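You operate a simulated robot arm through the tools that you are given. There is no shell and no other tool.

The job below is to be done with a simulated two-armed robot. You get a single attempt, and the scene is never put back.

TASK
Tilt the window, slide the fly screen across and lower the shutter to the orange band.

Only the result counts: the job must be done as asked and must still hold three seconds after the hand-in. Knocking over, shifting, dropping, spilling or breaking anything else fails it.

THE ROBOT
Two 7-joint arms with fingered hands on one trunk that stands fixed in place. Base frame: the origin is at the foot of the trunk, x ahead of it, y to its left, z up; the work surface is at about z = 0.95. Readings come in m, rad, newtons and seconds.
The left shoulder is at [0.021, 0.208, 1.598], the right one opposite. Payload 5 kg a hand.
The tool frame of a hand sits at the grasp point between the pads (the TCP): z along the fingers, y along the line on which they close. The tips reach 0.048 m beyond it. Largest opening 0.16 m; the body of the gripper starts 0.056 m behind the TCP. The gripper is a hand of 4 fingers: y runs from the thumb to the fingers, the wrist lies at [-0.026, -0.142, -0.252] in the tool frame, and closing takes about 1.5 s.
Orientation is told as [roll, pitch, yaw] about the base's x, y, z axes, in that order, counted from this pose: with the fingers straight down and the wrist toward the robot, the tool's x, y and z point along [0, 1, 0], [1, 0, 0] and [0, 0, -1] of the base frame.

THE INTERFACE
- The arms move only by the tool nudge_tool. It takes "left_plan", "right_plan" or both (then of equal length, played together; a hand with none holds still); each is a list of rows, each a list of 2 entries, a list of its own where there are three numbers: the shift along the tool's x, y, z in m, then the turn, a rotation vector about the tool's x, y, z in rad. In form: [[[tx, ty, tz], [ax, ay, az]], ...]. A call has 1 to 20 rows; each row is the pose to reach, as a shift and turn from the pose commanded when the call began, along the tool's axes at that moment. "left_fingers" and "right_fingers" are, for a hand that has rows, the opening in per cent of the stroke, from 0 (shut) to 100 (fully open), set as the call begins (left out, the last holds). Rows are played at 5 a second. More than 0.05 m and 0.15 rad between two rows, or a gripper value outside its range, and nothing of the call is played. A pose out of reach is approached as far as the arm can. The call stops where the force on the tool passes 40 N (or 10 N more than at its start, if that is more) or the arm is blocked; 0.2 s more then pass. Each finger travels about 0.108 m/s and halts on what it meets, pressing with about 31 N; the grip force reading is that of the motor and also rises with nothing between the fingers. The clock runs only during rows and for 0.2 s after the last one: add rows that repeat a pose to give the fingers time. The reply holds the time, the measured pose of the TCP, the force on the tool along the base axes, the opening and the grip force, in the units named above and with some noise, with the torque about the TCP (base axes, N m) and any sound that the robot's microphone picked up.
- Cameras (640 x 400 px; columns grow to the right, rows downward): "scene" is now at [0.0993, 0.0063, 1.7916]; the picture's right is [0.06, -1.00, 0.00], its down [-0.53, -0.03, -0.85] and it looks along [0.84, 0.05, -0.53] (base axes); focal length 259 px, centre (320, 200). "left" rides on the left gripper at [-0.087, -0.133, -0.189] in its tool frame; the picture's right is [-0.83, -0.26, 0.49], its down [0.51, -0.71, 0.49] and it looks along [0.22, 0.66, 0.72] (tool axes); focal length 238 px, centre (320, 200). "right" rides on the right gripper at [0.087, -0.133, -0.189] in its tool frame; the picture's right is [-0.83, 0.26, -0.49], its down [-0.51, -0.71, 0.49] and it looks along [-0.22, 0.66, 0.72] (tool axes); focal length 238 px, centre (320, 200). There is no depth. A picture from a camera that has moved, and an enlarged one, comes with that camera's place and axes in the base frame and with its lens.
- camera(camera): a new picture of that camera. The clock stands still meanwhile.
- move_column(by): slides the trunk up (or, below 0, down) by that many m; the arms and the scene camera ride with it, the base frame stays. It gives what a move gives, with no picture.
- set_fingers(index, middle, ring, thumb_bend, thumb_turn, hand): sets how far each is bent, from 0 (flat) to 1 (curled in); at 0.3 the hand is open as for a grip, at 0.7 the pads meet at the TCP. One left out holds its place. A second passes; each finger stops where it meets its share of the squeeze, and holds until it gets a number again. A gripper value or a shape takes the hand back. It gives what a move gives, with no picture; readings hold the bend of each and the force on the fingers (four entries, about 0 where the hand has none), thumb and palm. thumb_turn goes from beside the hand (0) to across from the fingers (1), as for a grip.
- grasp_type(shape, hand): the hand has 4 fingers and takes this shape, open, in about a second: jaw (thumb against the fingers, like two jaws); tri (thumb and two fingers); tip (a fingertip pinch); poke (one finger out to press); point (the index stretched); flat (the hand flat); cup (the hand cupped); fist (a fist). The gripper value then closes the fingers along that shape, each until it touches; the sizes above hold for jaw. It gives what a move gives, with no picture.
- head_to(pan, tilt): turns the head with the scene camera to pan (to the left, within 1.501 rad either way) and tilt (down, from -0.506 to 1.204), counted from straight ahead of the robot. It gives what a move gives.
- close_up(camera, box): a new picture of the part [left, top, right, bottom] of that camera's present view, enlarged. The clock stands still meanwhile.
- finish_job(): hands the job in; it is judged then, once.

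Places have to be worked out from the pictures, the camera data and where the tool is seen. Open the grippers and draw the arms clear of the work before you hand the job in, unless the task says otherwise.

The tools are called after "Call:" as name(argument=value, ...) on one line, values as JSON. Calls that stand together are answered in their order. nudge_tool: Moves the arms, as the interface text tells. Its arguments: {"type":"object","properties":{"left_plan":{"type":"array","items":{"type":"array"}},"left_fingers":{"type":"number"},"right_plan":{"type":"array","items":{"type":"array"}},"right_fingers":{"type":"number"}},"required":[]} The other tools are called the same way: move_column (by) slides the trunk up or down; grasp_type (shape, hand) gives the hand a shape; set_fingers (index, middle, ring, thumb_bend, thumb_turn, hand) moves the fingers one by one; head_to (pan, tilt) turns the head that bears the scene camera; camera (camera) takes a picture; close_up (camera, box) takes an enlarged picture of a part of a camera's view; finish_job () hands the job in.

At the start:

```text
t: 0.0
left_eef_pos: [0.7614, 0.3313, 1.6641]
left_tool_rot: [-0.001, -0.001, -0.001]
left_contact_force: [-0.4, 0.0, -1.1]
left_moment: [0.01, 0.0, 0.02]
left_grip_width: 0.1596
left_gripper_force: 0.0
left_shape: jaw
left_bend: [0.3, 0.3, 0.3, 0.3, 0.98]
left_finger forces: [0.0, 0.0, 0.1, 0.0, 0.0, 0.0]
right_eef_pos: [0.7982, -0.2267, 1.6691]
right_tool_rot: [0.0, 0.0, 0.001]
right_contact_force: [-0.5, 0.0, 0.3]
right_moment: [0.01, -0.01, 0.0]
right_grip_width: 0.1594
right_gripper_force: 0.0
right_shape: jaw
right_bend: [0.3, 0.3, 0.3, 0.3, 0.98]
right_finger forces: [0.0, 0.0, 0.0, 0.0, 0.1, 0.0]
trunk travel left (down, up): [-0.6, 0.09]
head pan, tilt: [0.058, 0.562]
```

scene: 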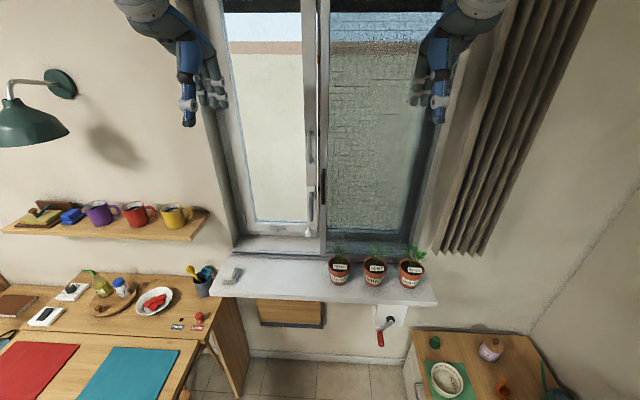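
right: 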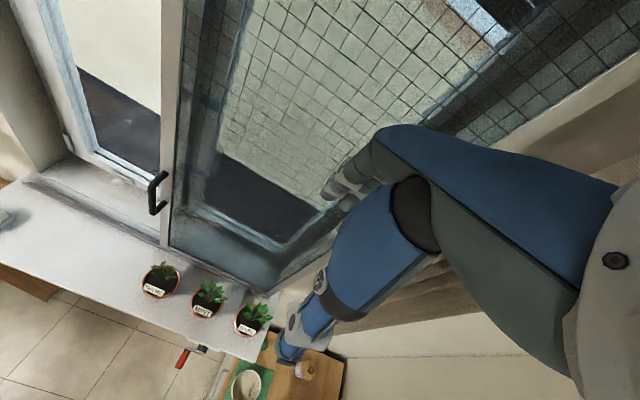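
left: 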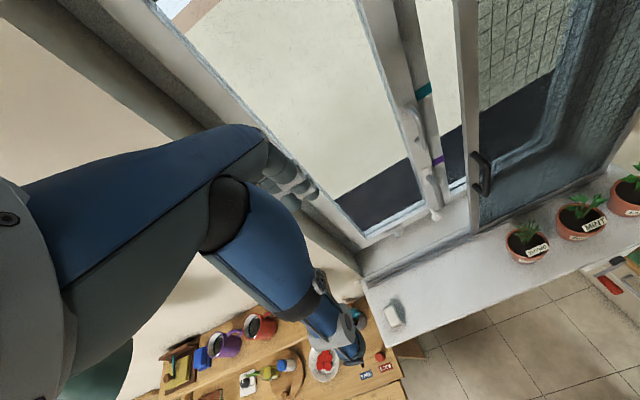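

I'll begin by looking closely at the window area to see the handle, the fly screen, the shutter and its crank. Taking enlarged views of the scene camera.

Call:
close_up(camera="scene", box=[220, 0, 440, 140])

Call:
close_up(camera="scene", box=[220, 120, 440, 260])

Call:
close_up(camera="scene", box=[220, 240, 440, 380])

Call:
close_up(camera="left", box=[340, 60, 560, 240])

```text
2.86 times, centred on (330, 70) of scene
camera zoom: at [0.0993, 0.0063, 1.7916], right [0.06, -1.0, 0.0], down [-0.53, -0.03, -0.85], along [0.84, 0.05, -0.53], focal length 740 px, centre (291, 571)
```

zoom: 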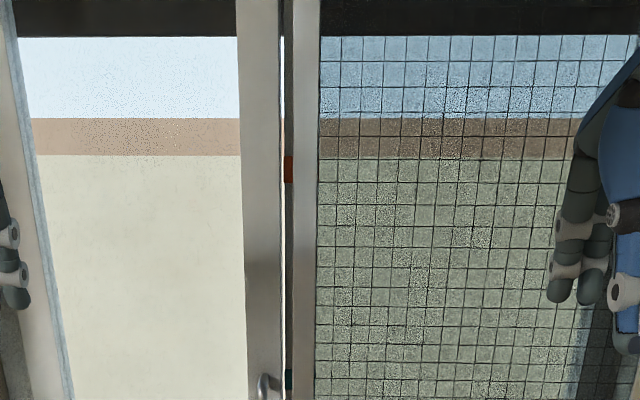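

```text
2.86 times, centred on (330, 190) of scene
camera zoom: at [0.0993, 0.0063, 1.7916], right [0.06, -1.0, 0.0], down [-0.53, -0.03, -0.85], along [0.84, 0.05, -0.53], focal length 740 px, centre (291, 229)
```

zoom: 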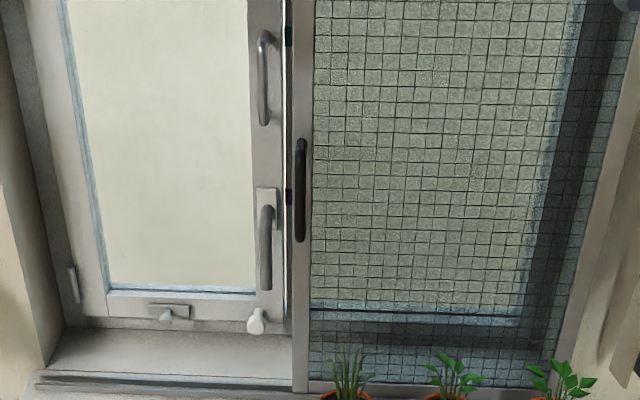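

```text
2.86 times, centred on (330, 310) of scene
camera zoom: at [0.0993, 0.0063, 1.7916], right [0.06, -1.0, 0.0], down [-0.53, -0.03, -0.85], along [0.84, 0.05, -0.53], focal length 740 px, centre (291, -114)
```

zoom: 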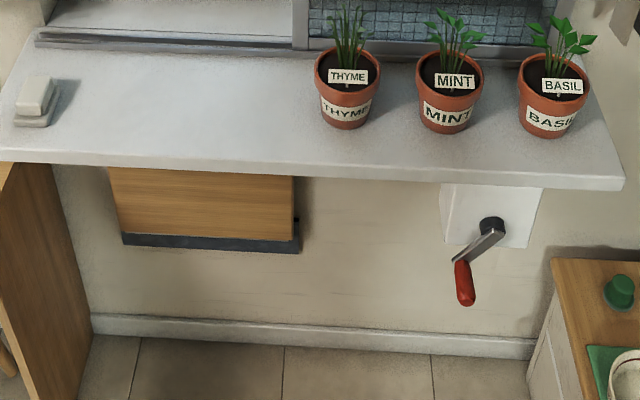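

```text
2.22 times, centred on (450, 150) of left
camera zoom: at [0.6294, 0.245, 1.8528], right [-0.26, -0.83, -0.49], down [-0.71, 0.51, -0.49], along [0.66, 0.22, -0.72], focal length 530 px, centre (31, 311)
```

zoom: 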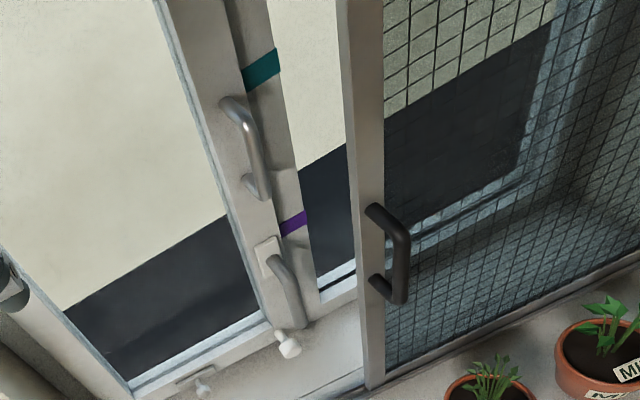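

The window has a lever on a plate, a pull handle above it, two small white knobs at the bottom, and coloured bands on a strip at its right edge. I'll zoom in further for details.

Call:
close_up(camera="scene", box=[285, 120, 345, 160])

Call:
close_up(camera="scene", box=[285, 175, 345, 240])

Call:
close_up(camera="scene", box=[230, 205, 330, 265])

Call:
close_up(camera="left", box=[395, 60, 475, 130])

Call:
close_up(camera="left", box=[400, 130, 500, 220])

Call:
close_up(camera="scene", box=[360, 290, 440, 350])

Call:
close_up(camera="right", box=[150, 320, 260, 390])

Call:
close_up(camera="left", box=[560, 230, 640, 310])

```text
10.00 times, centred on (315, 140) of scene
camera zoom: at [0.0993, 0.0063, 1.7916], right [0.06, -1.0, 0.0], down [-0.53, -0.03, -0.85], along [0.84, 0.05, -0.53], focal length 2590 px, centre (370, 800)
```

zoom: 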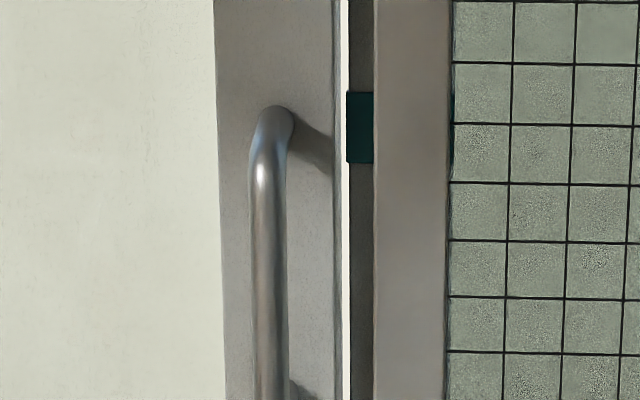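

```text
6.15 times, centred on (315, 208) of scene
camera zoom: at [0.0993, 0.0063, 1.7916], right [0.06, -1.0, 0.0], down [-0.53, -0.03, -0.85], along [0.84, 0.05, -0.53], focal length 1594 px, centre (351, 154)
```

zoom: 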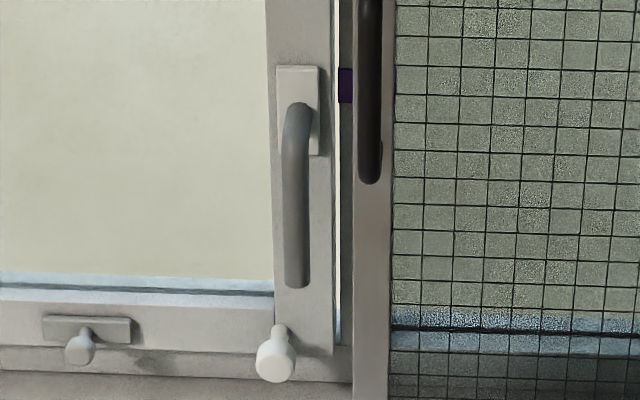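

```text
6.40 times, centred on (280, 235) of scene
camera zoom: at [0.0993, 0.0063, 1.7916], right [0.06, -1.0, 0.0], down [-0.53, -0.03, -0.85], along [0.84, 0.05, -0.53], focal length 1658 px, centre (576, -24)
```

zoom: 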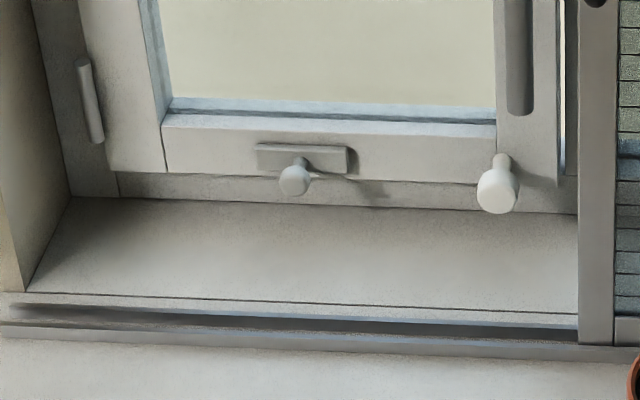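

```text
5.71 times, centred on (435, 95) of left
camera zoom: at [0.6294, 0.245, 1.8528], right [-0.26, -0.83, -0.49], down [-0.71, 0.51, -0.49], along [0.66, 0.22, -0.72], focal length 1362 px, centre (-337, 800)
```

zoom: 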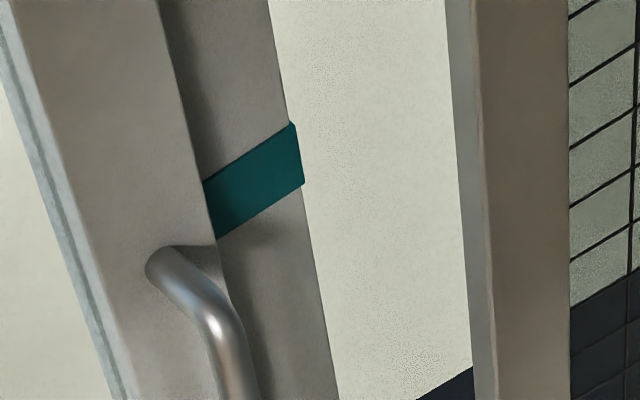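

```text
4.44 times, centred on (450, 175) of left
camera zoom: at [0.6294, 0.245, 1.8528], right [-0.26, -0.83, -0.49], down [-0.71, 0.51, -0.49], along [0.66, 0.22, -0.72], focal length 1059 px, centre (-258, 311)
```

zoom: 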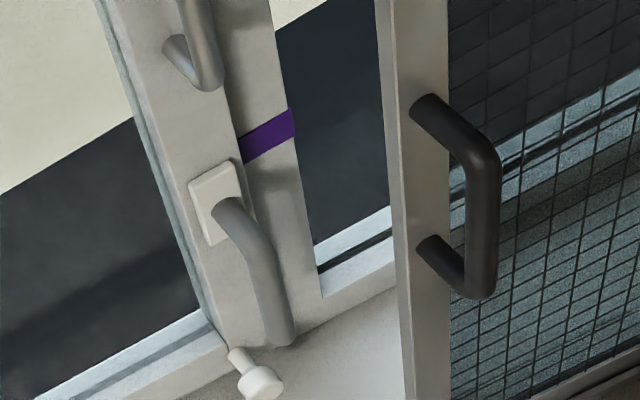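

```text
6.67 times, centred on (400, 320) of scene
camera zoom: at [0.0993, 0.0063, 1.7916], right [0.06, -1.0, 0.0], down [-0.53, -0.03, -0.85], along [0.84, 0.05, -0.53], focal length 1727 px, centre (-213, -600)
```

zoom: 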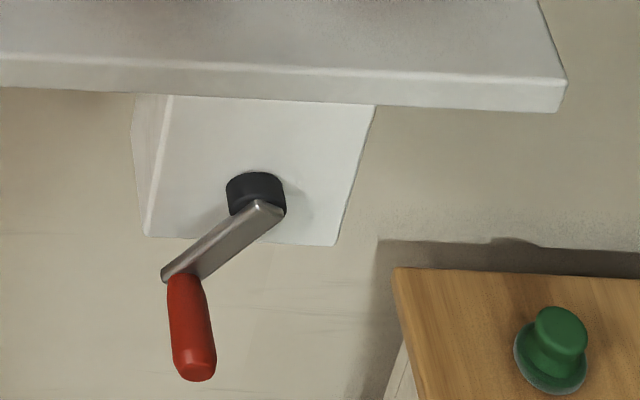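

```text
5.71 times, centred on (205, 355) of right
camera zoom: at [0.6654, -0.1412, 1.8572], right [0.26, -0.83, 0.49], down [-0.71, -0.51, -0.49], along [0.66, -0.22, -0.72], focal length 1362 px, centre (977, -686)
```

zoom: 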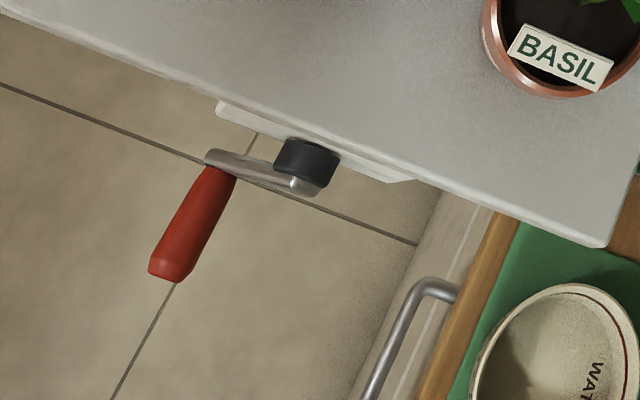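

```text
5.00 times, centred on (600, 270) of left
camera zoom: at [0.6294, 0.245, 1.8528], right [-0.26, -0.83, -0.49], down [-0.71, 0.51, -0.49], along [0.66, 0.22, -0.72], focal length 1192 px, centre (-1080, -150)
```

zoom: 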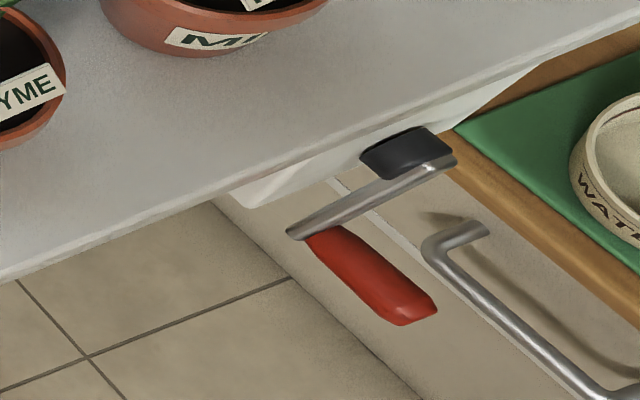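

The crank is at about (0.73, -0.24, 0.84) below the sill and the lever pivot is at about (1.06, 0.10, 1.22). I'll look around with the head first, both for obstacles near the elbows and at the top of the window (shutter).

Call:
head_to(pan=0.05, tilt=0.0)

Call:
camera(camera="scene")

Call:
head_to(pan=0.6, tilt=0.9)

Call:
camera(camera="scene")

Call:
head_to(pan=-0.6, tilt=0.9)

Call:
camera(camera="scene")

```text
t: 1.0
left_eef_pos: [0.7613, 0.3326, 1.6644]
left_tool_rot: [0.0, 0.0, 0.002]
left_contact_force: [0.1, -0.9, 0.1]
left_moment: [0.0, 0.0, -0.01]
left_grip_width: 0.1592
left_gripper_force: 0.0
left_shape: jaw
left_bend: [0.3, 0.3, 0.3, 0.3, 0.98]
left_finger forces: [0.1, 0.0, 0.0, 0.0, 0.1, 0.0]
right_eef_pos: [0.7977, -0.2274, 1.6695]
right_tool_rot: [-0.001, -0.001, 0.001]
right_contact_force: [-0.9, 0.6, 0.3]
right_moment: [0.0, 0.01, 0.0]
right_grip_width: 0.1593
right_gripper_force: 0.0
right_shape: jaw
right_bend: [0.3, 0.3, 0.3, 0.3, 0.98]
right_finger forces: [0.1, 0.0, 0.1, 0.1, 0.1, 0.0]
trunk travel left (down, up): [-0.6, 0.09]
head pan, tilt: [0.051, 0.0]
```

```text
taken
camera scene: at [0.0999, 0.0057, 1.8433], right [0.05, -1.0, 0.0], down [0.0, 0.0, -1.0], along [1.0, 0.05, 0.0], focal length 259 px, centre (320, 200)
```

scene: 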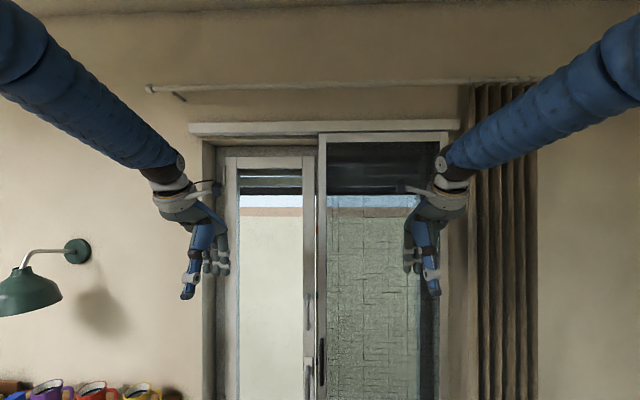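

```text
t: 2.2
left_eef_pos: [0.7615, 0.3319, 1.6639]
left_tool_rot: [0.001, 0.0, 0.001]
left_contact_force: [0.2, -0.1, 0.1]
left_moment: [-0.02, 0.02, 0.02]
left_grip_width: 0.1594
left_gripper_force: 0.1
left_shape: jaw
left_bend: [0.3, 0.3, 0.3, 0.3, 0.98]
left_finger forces: [0.0, 0.0, 0.1, 0.1, 0.1, 0.0]
right_eef_pos: [0.7987, -0.2285, 1.6693]
right_tool_rot: [0.0, 0.001, 0.001]
right_contact_force: [-0.2, -0.1, -0.6]
right_moment: [0.0, -0.02, 0.01]
right_grip_width: 0.1595
right_gripper_force: 0.1
right_shape: jaw
right_bend: [0.3, 0.3, 0.3, 0.3, 0.98]
right_finger forces: [0.0, 0.0, 0.0, 0.0, 0.0, 0.0]
trunk travel left (down, up): [-0.6, 0.09]
head pan, tilt: [0.6, 0.901]
```

```text
taken
camera scene: at [0.0723, 0.0438, 1.7634], right [0.56, -0.83, 0.0], down [-0.65, -0.44, -0.62], along [0.51, 0.35, -0.78], focal length 259 px, centre (320, 200)
```

scene: 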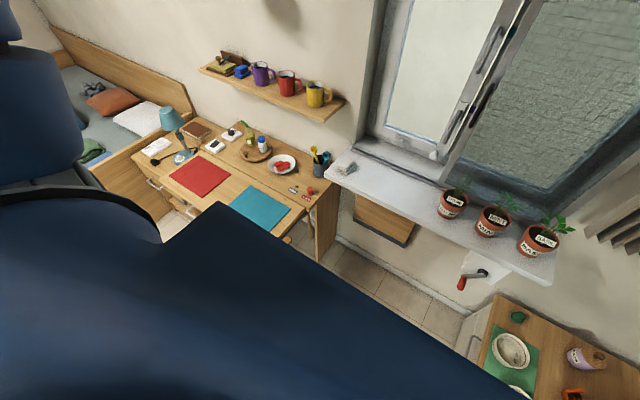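

```text
t: 3.6
left_eef_pos: [0.7602, 0.3328, 1.663]
left_tool_rot: [-0.001, 0.0, 0.0]
left_contact_force: [0.5, -0.5, 0.0]
left_moment: [0.01, 0.02, -0.04]
left_grip_width: 0.1596
left_gripper_force: 0.0
left_shape: jaw
left_bend: [0.3, 0.3, 0.3, 0.3, 0.98]
left_finger forces: [0.0, 0.1, 0.1, 0.0, 0.0, 0.0]
right_eef_pos: [0.7982, -0.2281, 1.6693]
right_tool_rot: [0.0, -0.002, 0.001]
right_contact_force: [0.2, -0.3, 0.0]
right_moment: [-0.01, -0.02, 0.0]
right_grip_width: 0.1593
right_gripper_force: 0.0
right_shape: jaw
right_bend: [0.3, 0.3, 0.3, 0.3, 0.98]
right_finger forces: [0.0, 0.0, 0.0, 0.1, 0.0, 0.0]
trunk travel left (down, up): [-0.6, 0.09]
head pan, tilt: [-0.6, 0.901]
```

```text
taken
camera scene: at [0.0723, -0.0414, 1.7634], right [-0.56, -0.83, 0.0], down [-0.65, 0.44, -0.62], along [0.51, -0.35, -0.78], focal length 259 px, centre (320, 200)
```

scene: 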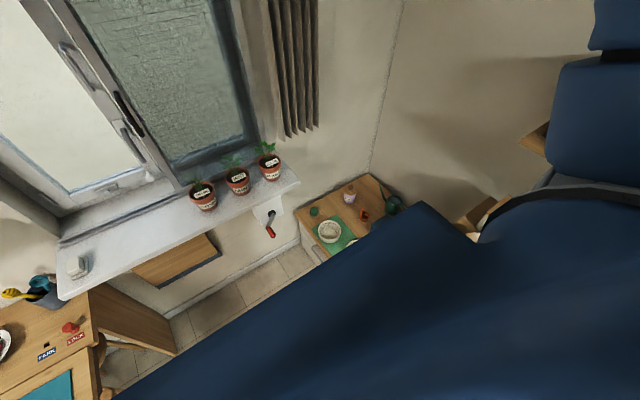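

I'll return the head to level and zoom in on the shutter edge, the orange band and the top of the window.

Call:
head_to(pan=0.05, tilt=0.15)

Call:
close_up(camera="scene", box=[190, 70, 460, 230])

Call:
close_up(camera="scene", box=[275, 110, 355, 210])

Call:
camera(camera="scene")

```text
t: 4.7
left_eef_pos: [0.7613, 0.3326, 1.6636]
left_tool_rot: [0.0, 0.0, 0.0]
left_contact_force: [0.7, -0.6, -0.7]
left_moment: [0.0, 0.02, -0.03]
left_grip_width: 0.1594
left_gripper_force: 0.1
left_shape: jaw
left_bend: [0.3, 0.3, 0.3, 0.3, 0.98]
left_finger forces: [0.1, 0.0, 0.0, 0.0, 0.1, 0.0]
right_eef_pos: [0.7984, -0.2277, 1.6699]
right_tool_rot: [-0.001, 0.001, 0.002]
right_contact_force: [-0.6, -0.9, -1.0]
right_moment: [-0.04, 0.01, -0.01]
right_grip_width: 0.1595
right_gripper_force: 0.1
right_shape: jaw
right_bend: [0.3, 0.3, 0.3, 0.3, 0.98]
right_finger forces: [0.0, 0.1, 0.1, 0.1, 0.0, 0.0]
trunk travel left (down, up): [-0.6, 0.09]
head pan, tilt: [0.051, 0.15]
```

```text
2.37 times, centred on (325, 150) of scene
camera zoom: at [0.1026, 0.0058, 1.8296], right [0.05, -1.0, 0.0], down [-0.15, -0.01, -0.99], along [0.99, 0.05, -0.15], focal length 614 px, centre (308, 318)
```

zoom: 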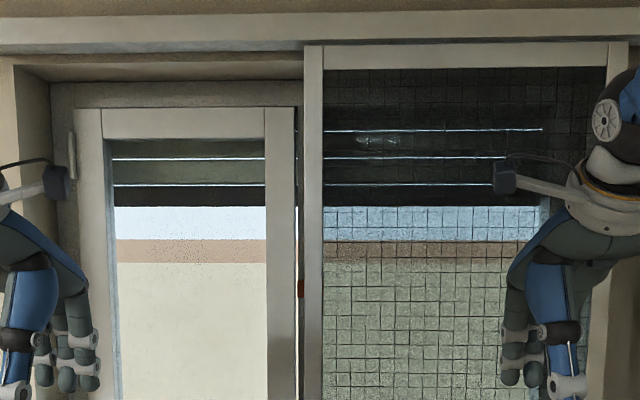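

```text
4.00 times, centred on (315, 160) of scene
camera zoom: at [0.1026, 0.0058, 1.8296], right [0.05, -1.0, 0.0], down [-0.15, -0.01, -0.99], along [0.99, 0.05, -0.15], focal length 1036 px, centre (340, 360)
```

zoom: 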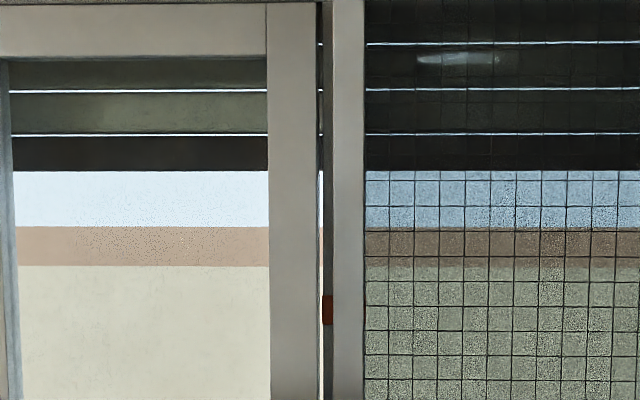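

```text
taken
camera scene: at [0.1026, 0.0058, 1.8296], right [0.05, -1.0, 0.0], down [-0.15, -0.01, -0.99], along [0.99, 0.05, -0.15], focal length 259 px, centre (320, 200)
```

scene: 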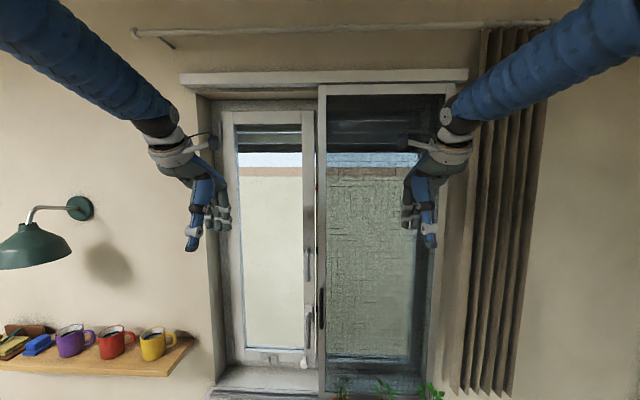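

The orange band sits at z≈1.727 (x≈1.11) and the shutter edge is at about z≈1.865. I'll lower the trunk by 0.3 m, which brings the hands to working height, then look from all cameras.

Call:
move_column(by=-0.3)

Call:
head_to(pan=0.05, tilt=0.4)

Call:
camera(camera="scene")

Call:
camera(camera="left")

Call:
camera(camera="right")

```text
t: 7.7
left_eef_pos: [0.7601, 0.3314, 1.3643]
left_tool_rot: [-0.001, 0.0, 0.0]
left_contact_force: [-1.1, 0.6, -1.1]
left_moment: [-0.04, 0.0, 0.03]
left_grip_width: 0.1597
left_gripper_force: 0.1
left_shape: jaw
left_bend: [0.3, 0.3, 0.3, 0.3, 0.98]
left_finger forces: [0.0, 0.0, 0.0, 0.0, 0.0, 0.1]
right_eef_pos: [0.798, -0.2275, 1.3701]
right_tool_rot: [0.001, -0.001, 0.001]
right_contact_force: [-0.9, -0.2, 0.0]
right_moment: [0.01, -0.02, -0.02]
right_grip_width: 0.1595
right_gripper_force: 0.1
right_shape: jaw
right_bend: [0.3, 0.3, 0.3, 0.3, 0.98]
right_finger forces: [0.0, 0.0, 0.0, 0.0, 0.0, 0.0]
trunk travel left (down, up): [-0.3, 0.39]
head pan, tilt: [0.051, 0.15]
```

```text
t: 8.4
left_eef_pos: [0.7608, 0.3321, 1.3637]
left_tool_rot: [-0.001, -0.002, -0.001]
left_contact_force: [-0.5, 0.3, 0.5]
left_moment: [0.01, 0.03, 0.03]
left_grip_width: 0.1595
left_gripper_force: 0.1
left_shape: jaw
left_bend: [0.3, 0.3, 0.3, 0.3, 0.98]
left_finger forces: [0.0, 0.0, 0.0, 0.0, 0.0, 0.1]
right_eef_pos: [0.7988, -0.2282, 1.3701]
right_tool_rot: [-0.001, -0.001, 0.003]
right_contact_force: [0.6, 0.5, 0.2]
right_moment: [0.02, -0.01, 0.01]
right_grip_width: 0.1595
right_gripper_force: 0.1
right_shape: jaw
right_bend: [0.3, 0.3, 0.3, 0.3, 0.98]
right_finger forces: [0.0, 0.0, 0.1, 0.0, 0.1, 0.0]
trunk travel left (down, up): [-0.3, 0.39]
head pan, tilt: [0.051, 0.4]
```

```text
taken
camera scene: at [0.1024, 0.0059, 1.5064], right [0.05, -1.0, 0.0], down [-0.39, -0.02, -0.92], along [0.92, 0.05, -0.39], focal length 259 px, centre (320, 200)
```

scene: 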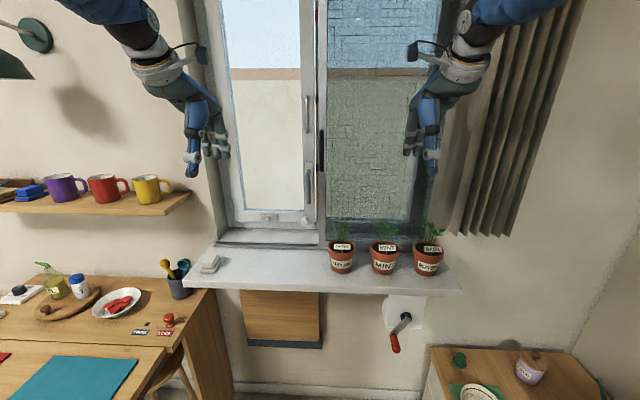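

```text
taken
camera left: at [0.6293, 0.245, 1.5528], right [-0.26, -0.83, -0.49], down [-0.71, 0.51, -0.49], along [0.66, 0.22, -0.72], focal length 238 px, centre (320, 200)
```

left: 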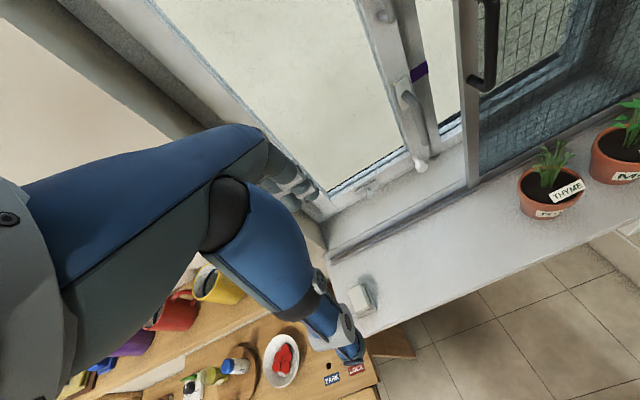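

```text
taken
camera right: at [0.6653, -0.1412, 1.5572], right [0.26, -0.83, 0.49], down [-0.71, -0.51, -0.49], along [0.66, -0.22, -0.72], focal length 238 px, centre (320, 200)
```

right: 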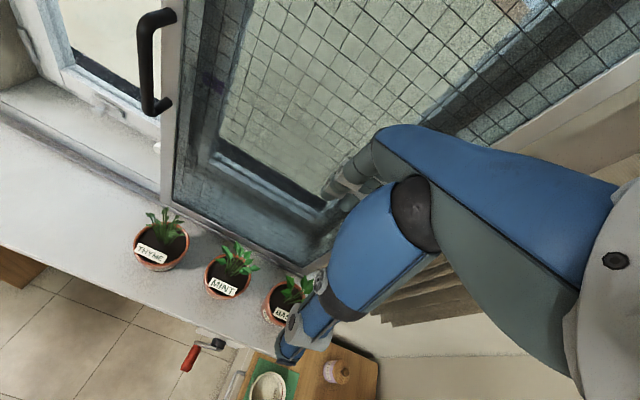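

Now a closer look at the lever, knobs and the sill box from these new viewpoints.

Call:
close_up(camera="left", box=[330, 50, 490, 210])

Call:
close_up(camera="scene", box=[215, 170, 335, 250])

Call:
close_up(camera="right", box=[0, 40, 180, 190])

Call:
close_up(camera="scene", box=[280, 80, 340, 230])

Call:
close_up(camera="scene", box=[180, 240, 260, 300])

```text
2.50 times, centred on (410, 130) of left
camera zoom: at [0.6293, 0.245, 1.5528], right [-0.26, -0.83, -0.49], down [-0.71, 0.51, -0.49], along [0.66, 0.22, -0.72], focal length 596 px, centre (95, 375)
```

zoom: 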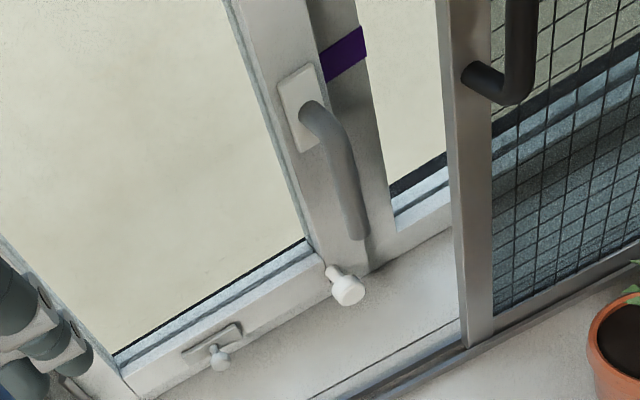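

```text
5.00 times, centred on (275, 210) of scene
camera zoom: at [0.1024, 0.0059, 1.5064], right [0.05, -1.0, 0.0], down [-0.39, -0.02, -0.92], along [0.92, 0.05, -0.39], focal length 1295 px, centre (545, 150)
```

zoom: 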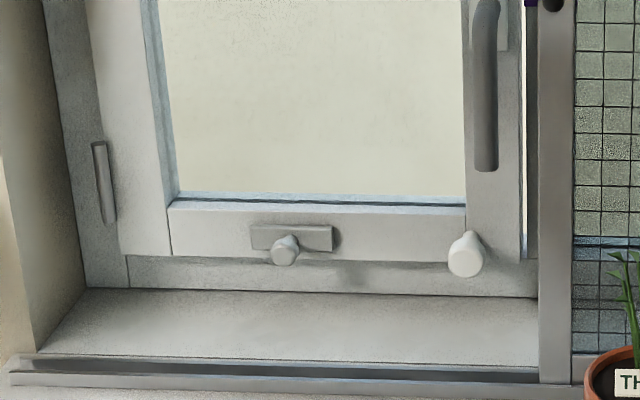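

```text
2.67 times, centred on (90, 115) of right
camera zoom: at [0.6653, -0.1412, 1.5572], right [0.26, -0.83, 0.49], down [-0.71, -0.51, -0.49], along [0.66, -0.22, -0.72], focal length 636 px, centre (933, 427)
```

zoom: 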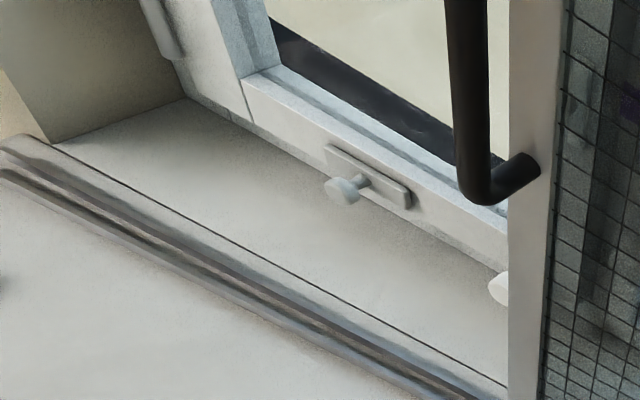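

```text
2.67 times, centred on (310, 155) of scene
camera zoom: at [0.1024, 0.0059, 1.5064], right [0.05, -1.0, 0.0], down [-0.39, -0.02, -0.92], along [0.92, 0.05, -0.39], focal length 691 px, centre (347, 320)
```

zoom: 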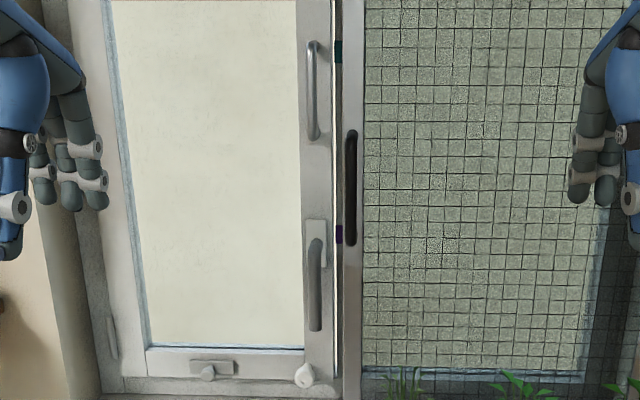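

```text
6.67 times, centred on (220, 270) of scene
camera zoom: at [0.1024, 0.0059, 1.5064], right [0.05, -1.0, 0.0], down [-0.39, -0.02, -0.92], along [0.92, 0.05, -0.39], focal length 1727 px, centre (987, -267)
```

zoom: 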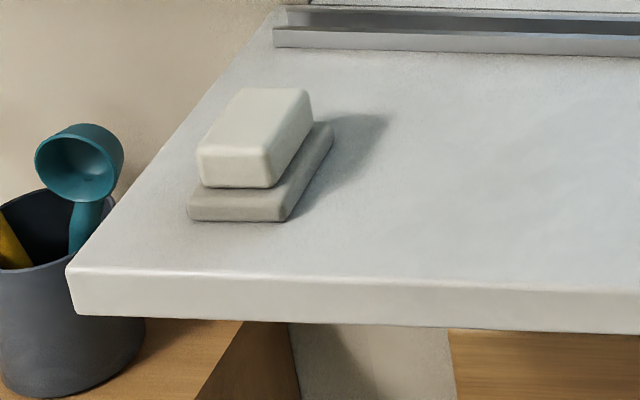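

The lever hangs down with about 3.5 cm clearance to the screen stile; I'd push it round through the left with one finger. I'll try the "poke" shape on the left hand and see what it looks like.

Call:
grasp_type(hand="left", shape="poke")

Call:
close_up(camera="scene", box=[120, 0, 280, 200])

Call:
camera(camera="left")

Call:
camera(camera="right")

```text
t: 9.3
left_eef_pos: [0.7619, 0.3325, 1.3643]
left_tool_rot: [0.0, 0.001, 0.0]
left_contact_force: [0.7, -0.2, 0.5]
left_moment: [0.0, 0.0, 0.04]
left_grip_width: 0.0001
left_gripper_force: 0.0
left_shape: poke
left_bend: [0.7, 0.7, 0.99, 1.0, 1.0]
left_finger forces: [0.0, 0.1, 0.0, 0.0, 0.0, 0.0]
right_eef_pos: [0.7984, -0.2273, 1.3689]
right_tool_rot: [0.001, 0.0, 0.001]
right_contact_force: [0.2, -0.1, -0.8]
right_moment: [-0.04, 0.02, 0.01]
right_grip_width: 0.1597
right_gripper_force: 0.0
right_shape: jaw
right_bend: [0.3, 0.3, 0.3, 0.3, 0.98]
right_finger forces: [0.0, 0.0, 0.0, 0.0, 0.1, 0.1]
trunk travel left (down, up): [-0.3, 0.39]
head pan, tilt: [0.051, 0.4]
```

```text
2.00 times, centred on (200, 100) of scene
camera zoom: at [0.1025, 0.0059, 1.5064], right [0.05, -1.0, 0.0], down [-0.39, -0.02, -0.92], along [0.92, 0.05, -0.39], focal length 518 px, centre (560, 400)
```

zoom: 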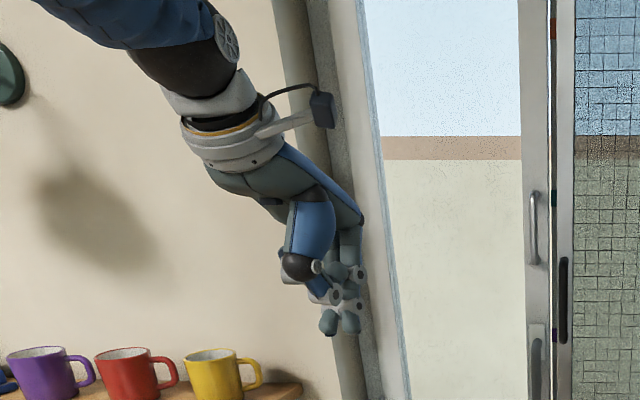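

```text
taken
camera left: at [0.6294, 0.245, 1.5528], right [-0.26, -0.83, -0.49], down [-0.71, 0.51, -0.49], along [0.66, 0.22, -0.72], focal length 238 px, centre (320, 200)
```

left: 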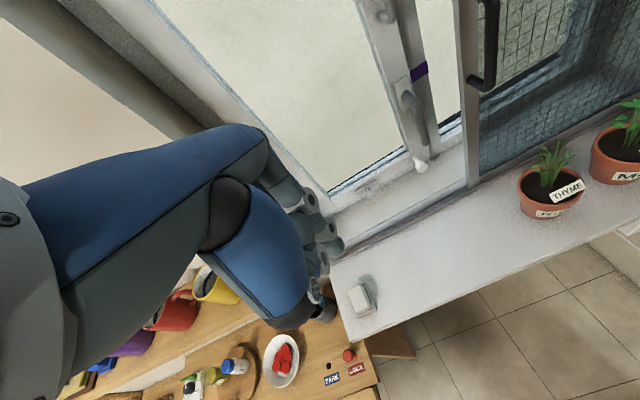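

```text
taken
camera right: at [0.6653, -0.1412, 1.5572], right [0.26, -0.83, 0.49], down [-0.71, -0.51, -0.49], along [0.66, -0.22, -0.72], focal length 238 px, centre (320, 200)
```

right: 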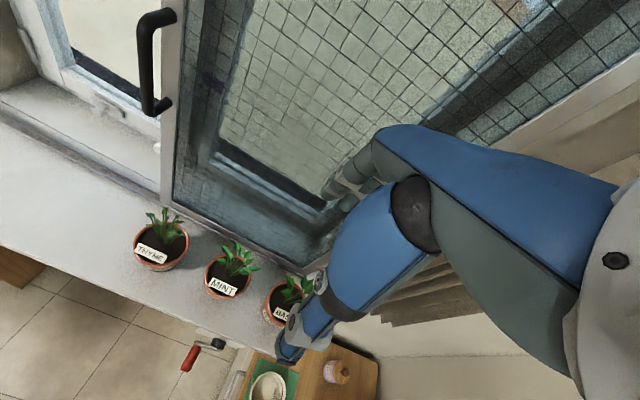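

Poke puts index and middle at the grasp point. I'll set just the index out (others curled), and rotate the hand so it points forward, somewhat down and slightly to the right, in place for now.

Call:
set_fingers(hand="left", index=0.6, middle=1.0, ring=1.0, thumb_bend=1.0, thumb_turn=0.5)

Call:
nudge_tool(left_plan=[[[0, 0, 0], [-0.129, -0.0285, 0.0494]], [[0, 0, 0], [-0.2575, -0.0571, 0.0988]], [[0, 0, 0], [-0.386, -0.0856, 0.1483]], [[0, 0, 0], [-0.515, -0.1142, 0.1977]], [[0, 0, 0], [-0.644, -0.1427, 0.2471]], [[0, 0, 0], [-0.7725, -0.1712, 0.2965]], [[0, 0, 0], [-0.901, -0.1998, 0.346]], [[0, 0, 0], [-1.03, -0.2283, 0.3954]], [[0, 0, 0], [-1.03, -0.2283, 0.3954]]])

Call:
camera(camera="scene")

Call:
camera(camera="left")

```text
t: 10.3
left_eef_pos: [0.7606, 0.3319, 1.3644]
left_tool_rot: [0.0, 0.0, 0.0]
left_contact_force: [0.4, -0.7, -1.2]
left_moment: [-0.03, 0.01, 0.0]
left_grip_width: 0.0699
left_gripper_force: 0.0
left_shape: fingers
left_bend: [0.6, 1.0, 1.0, 1.0, 0.51]
left_finger forces: [0.1, 0.0, 0.0, 0.1, 0.1, 0.0]
right_eef_pos: [0.7986, -0.2273, 1.3698]
right_tool_rot: [0.0, 0.0, 0.002]
right_contact_force: [-0.1, -0.1, -0.1]
right_moment: [0.02, -0.01, -0.03]
right_grip_width: 0.1594
right_gripper_force: 0.1
right_shape: jaw
right_bend: [0.3, 0.3, 0.3, 0.3, 0.98]
right_finger forces: [0.1, 0.0, 0.0, 0.1, 0.1, 0.1]
trunk travel left (down, up): [-0.3, 0.39]
head pan, tilt: [0.051, 0.4]
```

```text
t: 12.3
left_eef_pos: [0.7597, 0.3312, 1.3656]
left_tool_rot: [0.004, -1.048, -0.437]
left_contact_force: [-0.3, -0.6, 0.6]
left_moment: [0.05, 0.02, 0.08]
left_grip_width: 0.0701
left_gripper_force: 0.0
left_shape: fingers
left_bend: [0.6, 1.0, 1.0, 1.0, 0.51]
left_finger forces: [0.0, 0.0, 0.1, 0.1, 0.0, 0.2]
right_eef_pos: [0.798, -0.2287, 1.3692]
right_tool_rot: [0.002, 0.001, 0.002]
right_contact_force: [-0.8, -1.0, 0.1]
right_moment: [0.06, -0.05, 0.04]
right_grip_width: 0.1594
right_gripper_force: 0.2
right_shape: jaw
right_bend: [0.3, 0.3, 0.3, 0.3, 0.98]
right_finger forces: [0.1, 0.0, 0.0, 0.0, 0.0, 0.0]
trunk travel left (down, up): [-0.3, 0.39]
head pan, tilt: [0.051, 0.4]
```

```text
taken
camera scene: at [0.1016, 0.0049, 1.5065], right [0.05, -1.0, 0.0], down [-0.39, -0.02, -0.92], along [0.92, 0.05, -0.39], focal length 259 px, centre (320, 200)
```

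scene: 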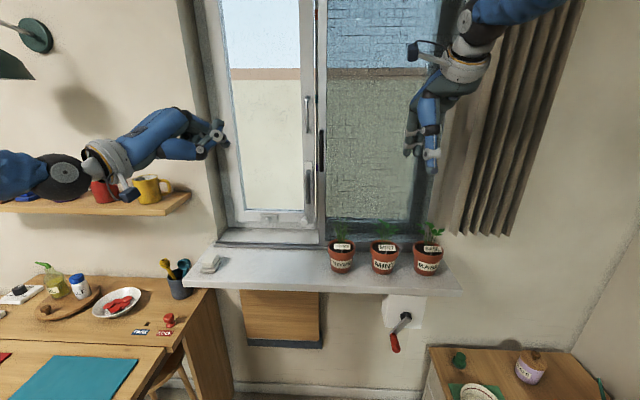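

```text
taken
camera left: at [0.5161, 0.349, 1.344], right [-0.09, -0.88, -0.47], down [0.28, 0.43, -0.86], along [0.96, -0.2, 0.21], focal length 238 px, centre (320, 200)
```

left: 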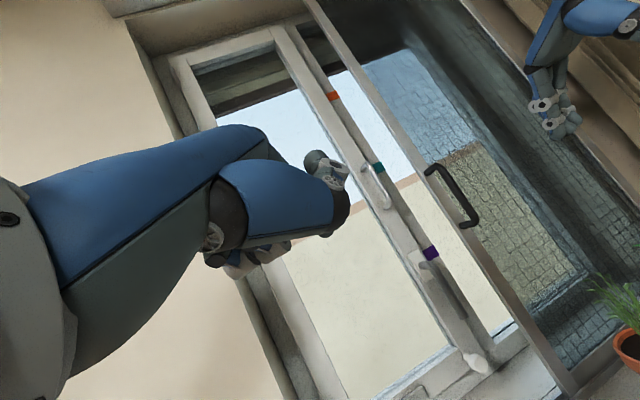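

The hand now points forward. I need to see where the index tip really is, so I'll zoom in on the hand in both cameras.

Call:
close_up(camera="scene", box=[80, 90, 260, 220])

Call:
close_up(camera="left", box=[190, 110, 370, 280])

```text
3.08 times, centred on (170, 155) of scene
camera zoom: at [0.1016, 0.0049, 1.5065], right [0.05, -1.0, 0.0], down [-0.39, -0.02, -0.92], along [0.92, 0.05, -0.39], focal length 797 px, centre (782, 338)
```

zoom: 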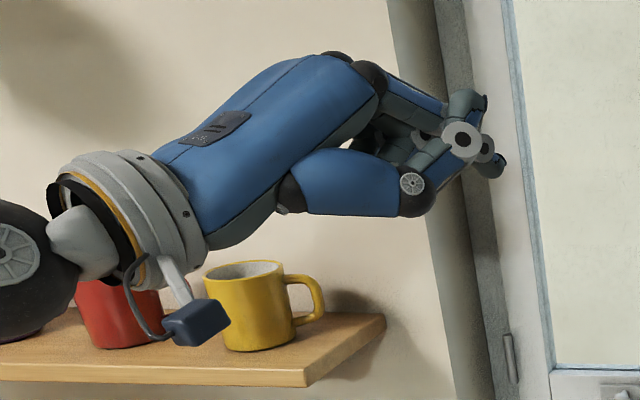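

```text
2.35 times, centred on (280, 195) of left
camera zoom: at [0.5161, 0.349, 1.344], right [-0.09, -0.88, -0.47], down [0.28, 0.43, -0.86], along [0.96, -0.2, 0.21], focal length 561 px, centre (414, 212)
```

zoom: 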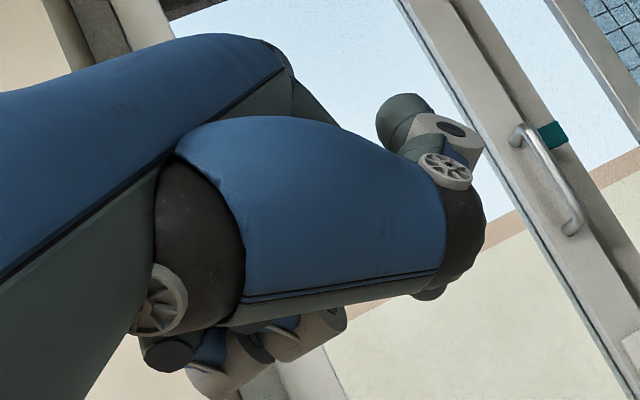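

The fingers curve down from the knuckles and the thumb is bulky near the tip. I'll try the "point" shape, where the index is stretched, and see its direction.

Call:
grasp_type(hand="left", shape="point")

Call:
close_up(camera="scene", box=[80, 70, 260, 220])

Call:
close_up(camera="left", box=[190, 80, 400, 280])

```text
t: 13.2
left_eef_pos: [0.7618, 0.3319, 1.3641]
left_tool_rot: [0.0, -1.048, -0.435]
left_contact_force: [0.1, -0.4, -0.7]
left_moment: [-0.04, -0.02, 0.01]
left_grip_width: 0.1537
left_gripper_force: 0.1
left_shape: point
left_bend: [0.19, 1.0, 1.0, 1.0, 0.87]
left_finger forces: [0.0, 0.1, 0.0, 0.0, 0.0, 0.0]
right_eef_pos: [0.799, -0.2271, 1.3698]
right_tool_rot: [0.0, -0.001, 0.001]
right_contact_force: [0.1, 0.9, 0.0]
right_moment: [0.01, 0.0, -0.05]
right_grip_width: 0.1595
right_gripper_force: 0.1
right_shape: jaw
right_bend: [0.3, 0.3, 0.3, 0.3, 0.98]
right_finger forces: [0.0, 0.0, 0.1, 0.0, 0.0, 0.1]
trunk travel left (down, up): [-0.3, 0.39]
head pan, tilt: [0.051, 0.4]
```

```text
2.67 times, centred on (170, 145) of scene
camera zoom: at [0.1022, 0.0059, 1.5064], right [0.05, -1.0, 0.0], down [-0.39, -0.02, -0.92], along [0.92, 0.05, -0.39], focal length 691 px, centre (720, 347)
```

zoom: 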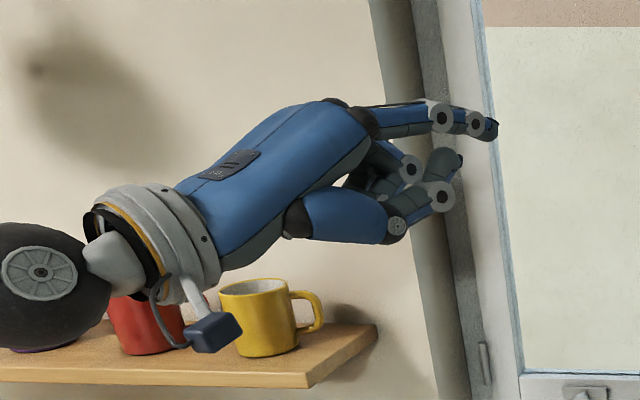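

```text
2.00 times, centred on (295, 180) of left
camera zoom: at [0.5168, 0.3498, 1.3435], right [-0.09, -0.88, -0.47], down [0.28, 0.43, -0.86], along [0.96, -0.2, 0.21], focal length 477 px, centre (370, 240)
```

zoom: 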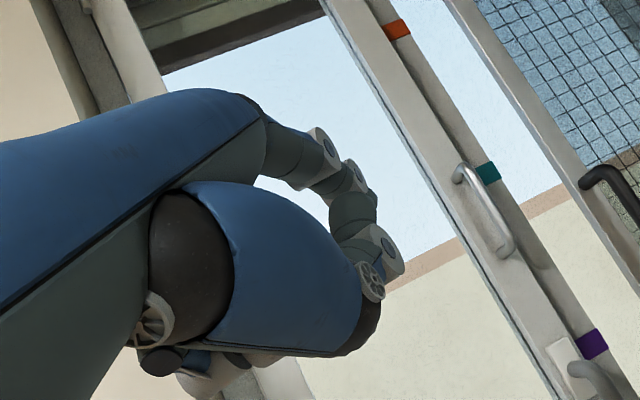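

The stretched index tip is at about (0.817, 0.272, 1.437), i.e. tool (-0.031, 0.10, 0.03), pointing slightly down and right. I'll move the hand so the tip is in front of the gap right of the lever, at about (0.93, 0.11, 1.157).

Call:
nudge_tool(left_plan=[[[-0.0122, -0.0197, 0.0359], [0, 0, 0]], [[-0.0243, -0.0394, 0.0718], [0, 0, 0]], [[-0.0365, -0.0591, 0.1077], [0, 0, 0]], [[-0.0486, -0.0788, 0.1436], [0, 0, 0]], [[-0.0608, -0.0986, 0.1794], [0, 0, 0]], [[-0.0729, -0.1183, 0.2153], [0, 0, 0]], [[-0.0851, -0.138, 0.2512], [0, 0, 0]], [[-0.0972, -0.1577, 0.2871], [0, 0, 0]], [[-0.0972, -0.1577, 0.2871], [0, 0, 0]]])

Call:
camera(camera="scene")

Call:
close_up(camera="scene", box=[220, 130, 360, 260])

Call:
camera(camera="left")

Call:
close_up(camera="right", box=[0, 0, 240, 160])

```text
t: 15.2
left_eef_pos: [0.873, 0.1719, 1.0836]
left_tool_rot: [-0.001, -1.05, -0.434]
left_contact_force: [-1.3, -0.2, -0.8]
left_moment: [0.02, 0.04, -0.01]
left_grip_width: 0.0
left_gripper_force: 0.0
left_shape: point
left_bend: [0.19, 1.0, 1.0, 0.99, 0.87]
left_finger forces: [0.0, 0.0, 0.0, 0.0, 0.1, 0.1]
right_eef_pos: [0.7961, -0.2266, 1.3707]
right_tool_rot: [0.0, -0.002, 0.002]
right_contact_force: [-1.0, 0.5, 0.8]
right_moment: [-0.08, -0.09, -0.05]
right_grip_width: 0.1593
right_gripper_force: 0.0
right_shape: jaw
right_bend: [0.3, 0.3, 0.3, 0.3, 0.98]
right_finger forces: [0.0, 0.0, 0.0, 0.0, 0.0, 0.1]
trunk travel left (down, up): [-0.3, 0.39]
head pan, tilt: [0.051, 0.4]
```

```text
taken
camera scene: at [0.1011, 0.0067, 1.5066], right [0.05, -1.0, 0.0], down [-0.39, -0.02, -0.92], along [0.92, 0.05, -0.39], focal length 259 px, centre (320, 200)
```

scene: 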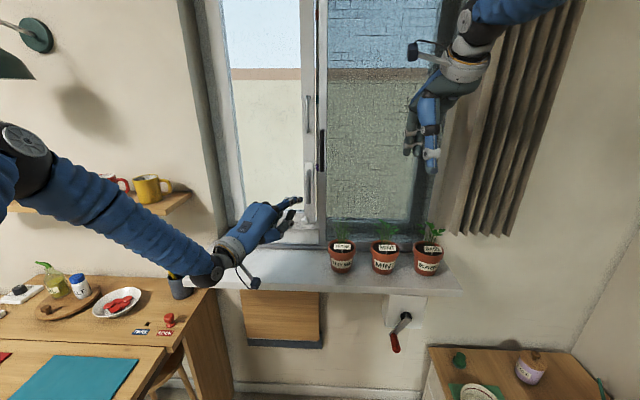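

```text
3.08 times, centred on (290, 195) of scene
camera zoom: at [0.1011, 0.0067, 1.5066], right [0.05, -1.0, 0.0], down [-0.39, -0.02, -0.92], along [0.92, 0.05, -0.39], focal length 797 px, centre (412, 215)
```

zoom: 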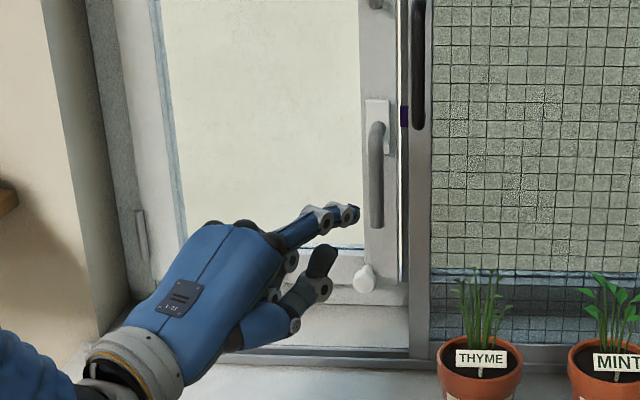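

```text
taken
camera left: at [0.6288, 0.1904, 1.0619], right [-0.09, -0.88, -0.47], down [0.28, 0.43, -0.86], along [0.96, -0.2, 0.21], focal length 238 px, centre (320, 200)
```

left: 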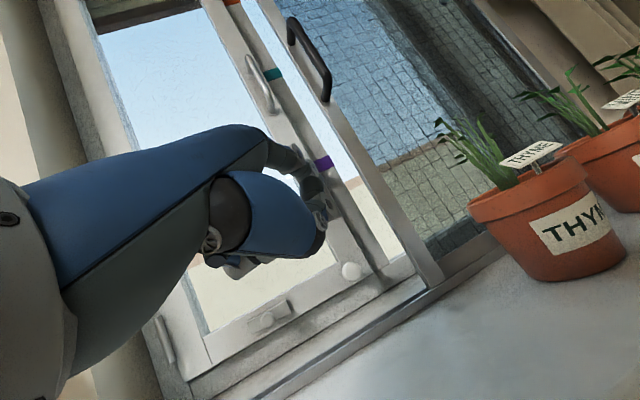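

```text
2.50 times, centred on (120, 80) of right
camera zoom: at [0.6637, -0.1402, 1.5584], right [0.26, -0.83, 0.49], down [-0.71, -0.51, -0.49], along [0.66, -0.22, -0.72], focal length 596 px, centre (820, 500)
```

zoom: 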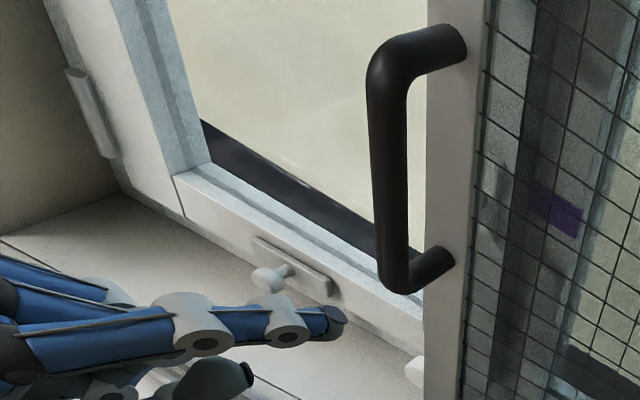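

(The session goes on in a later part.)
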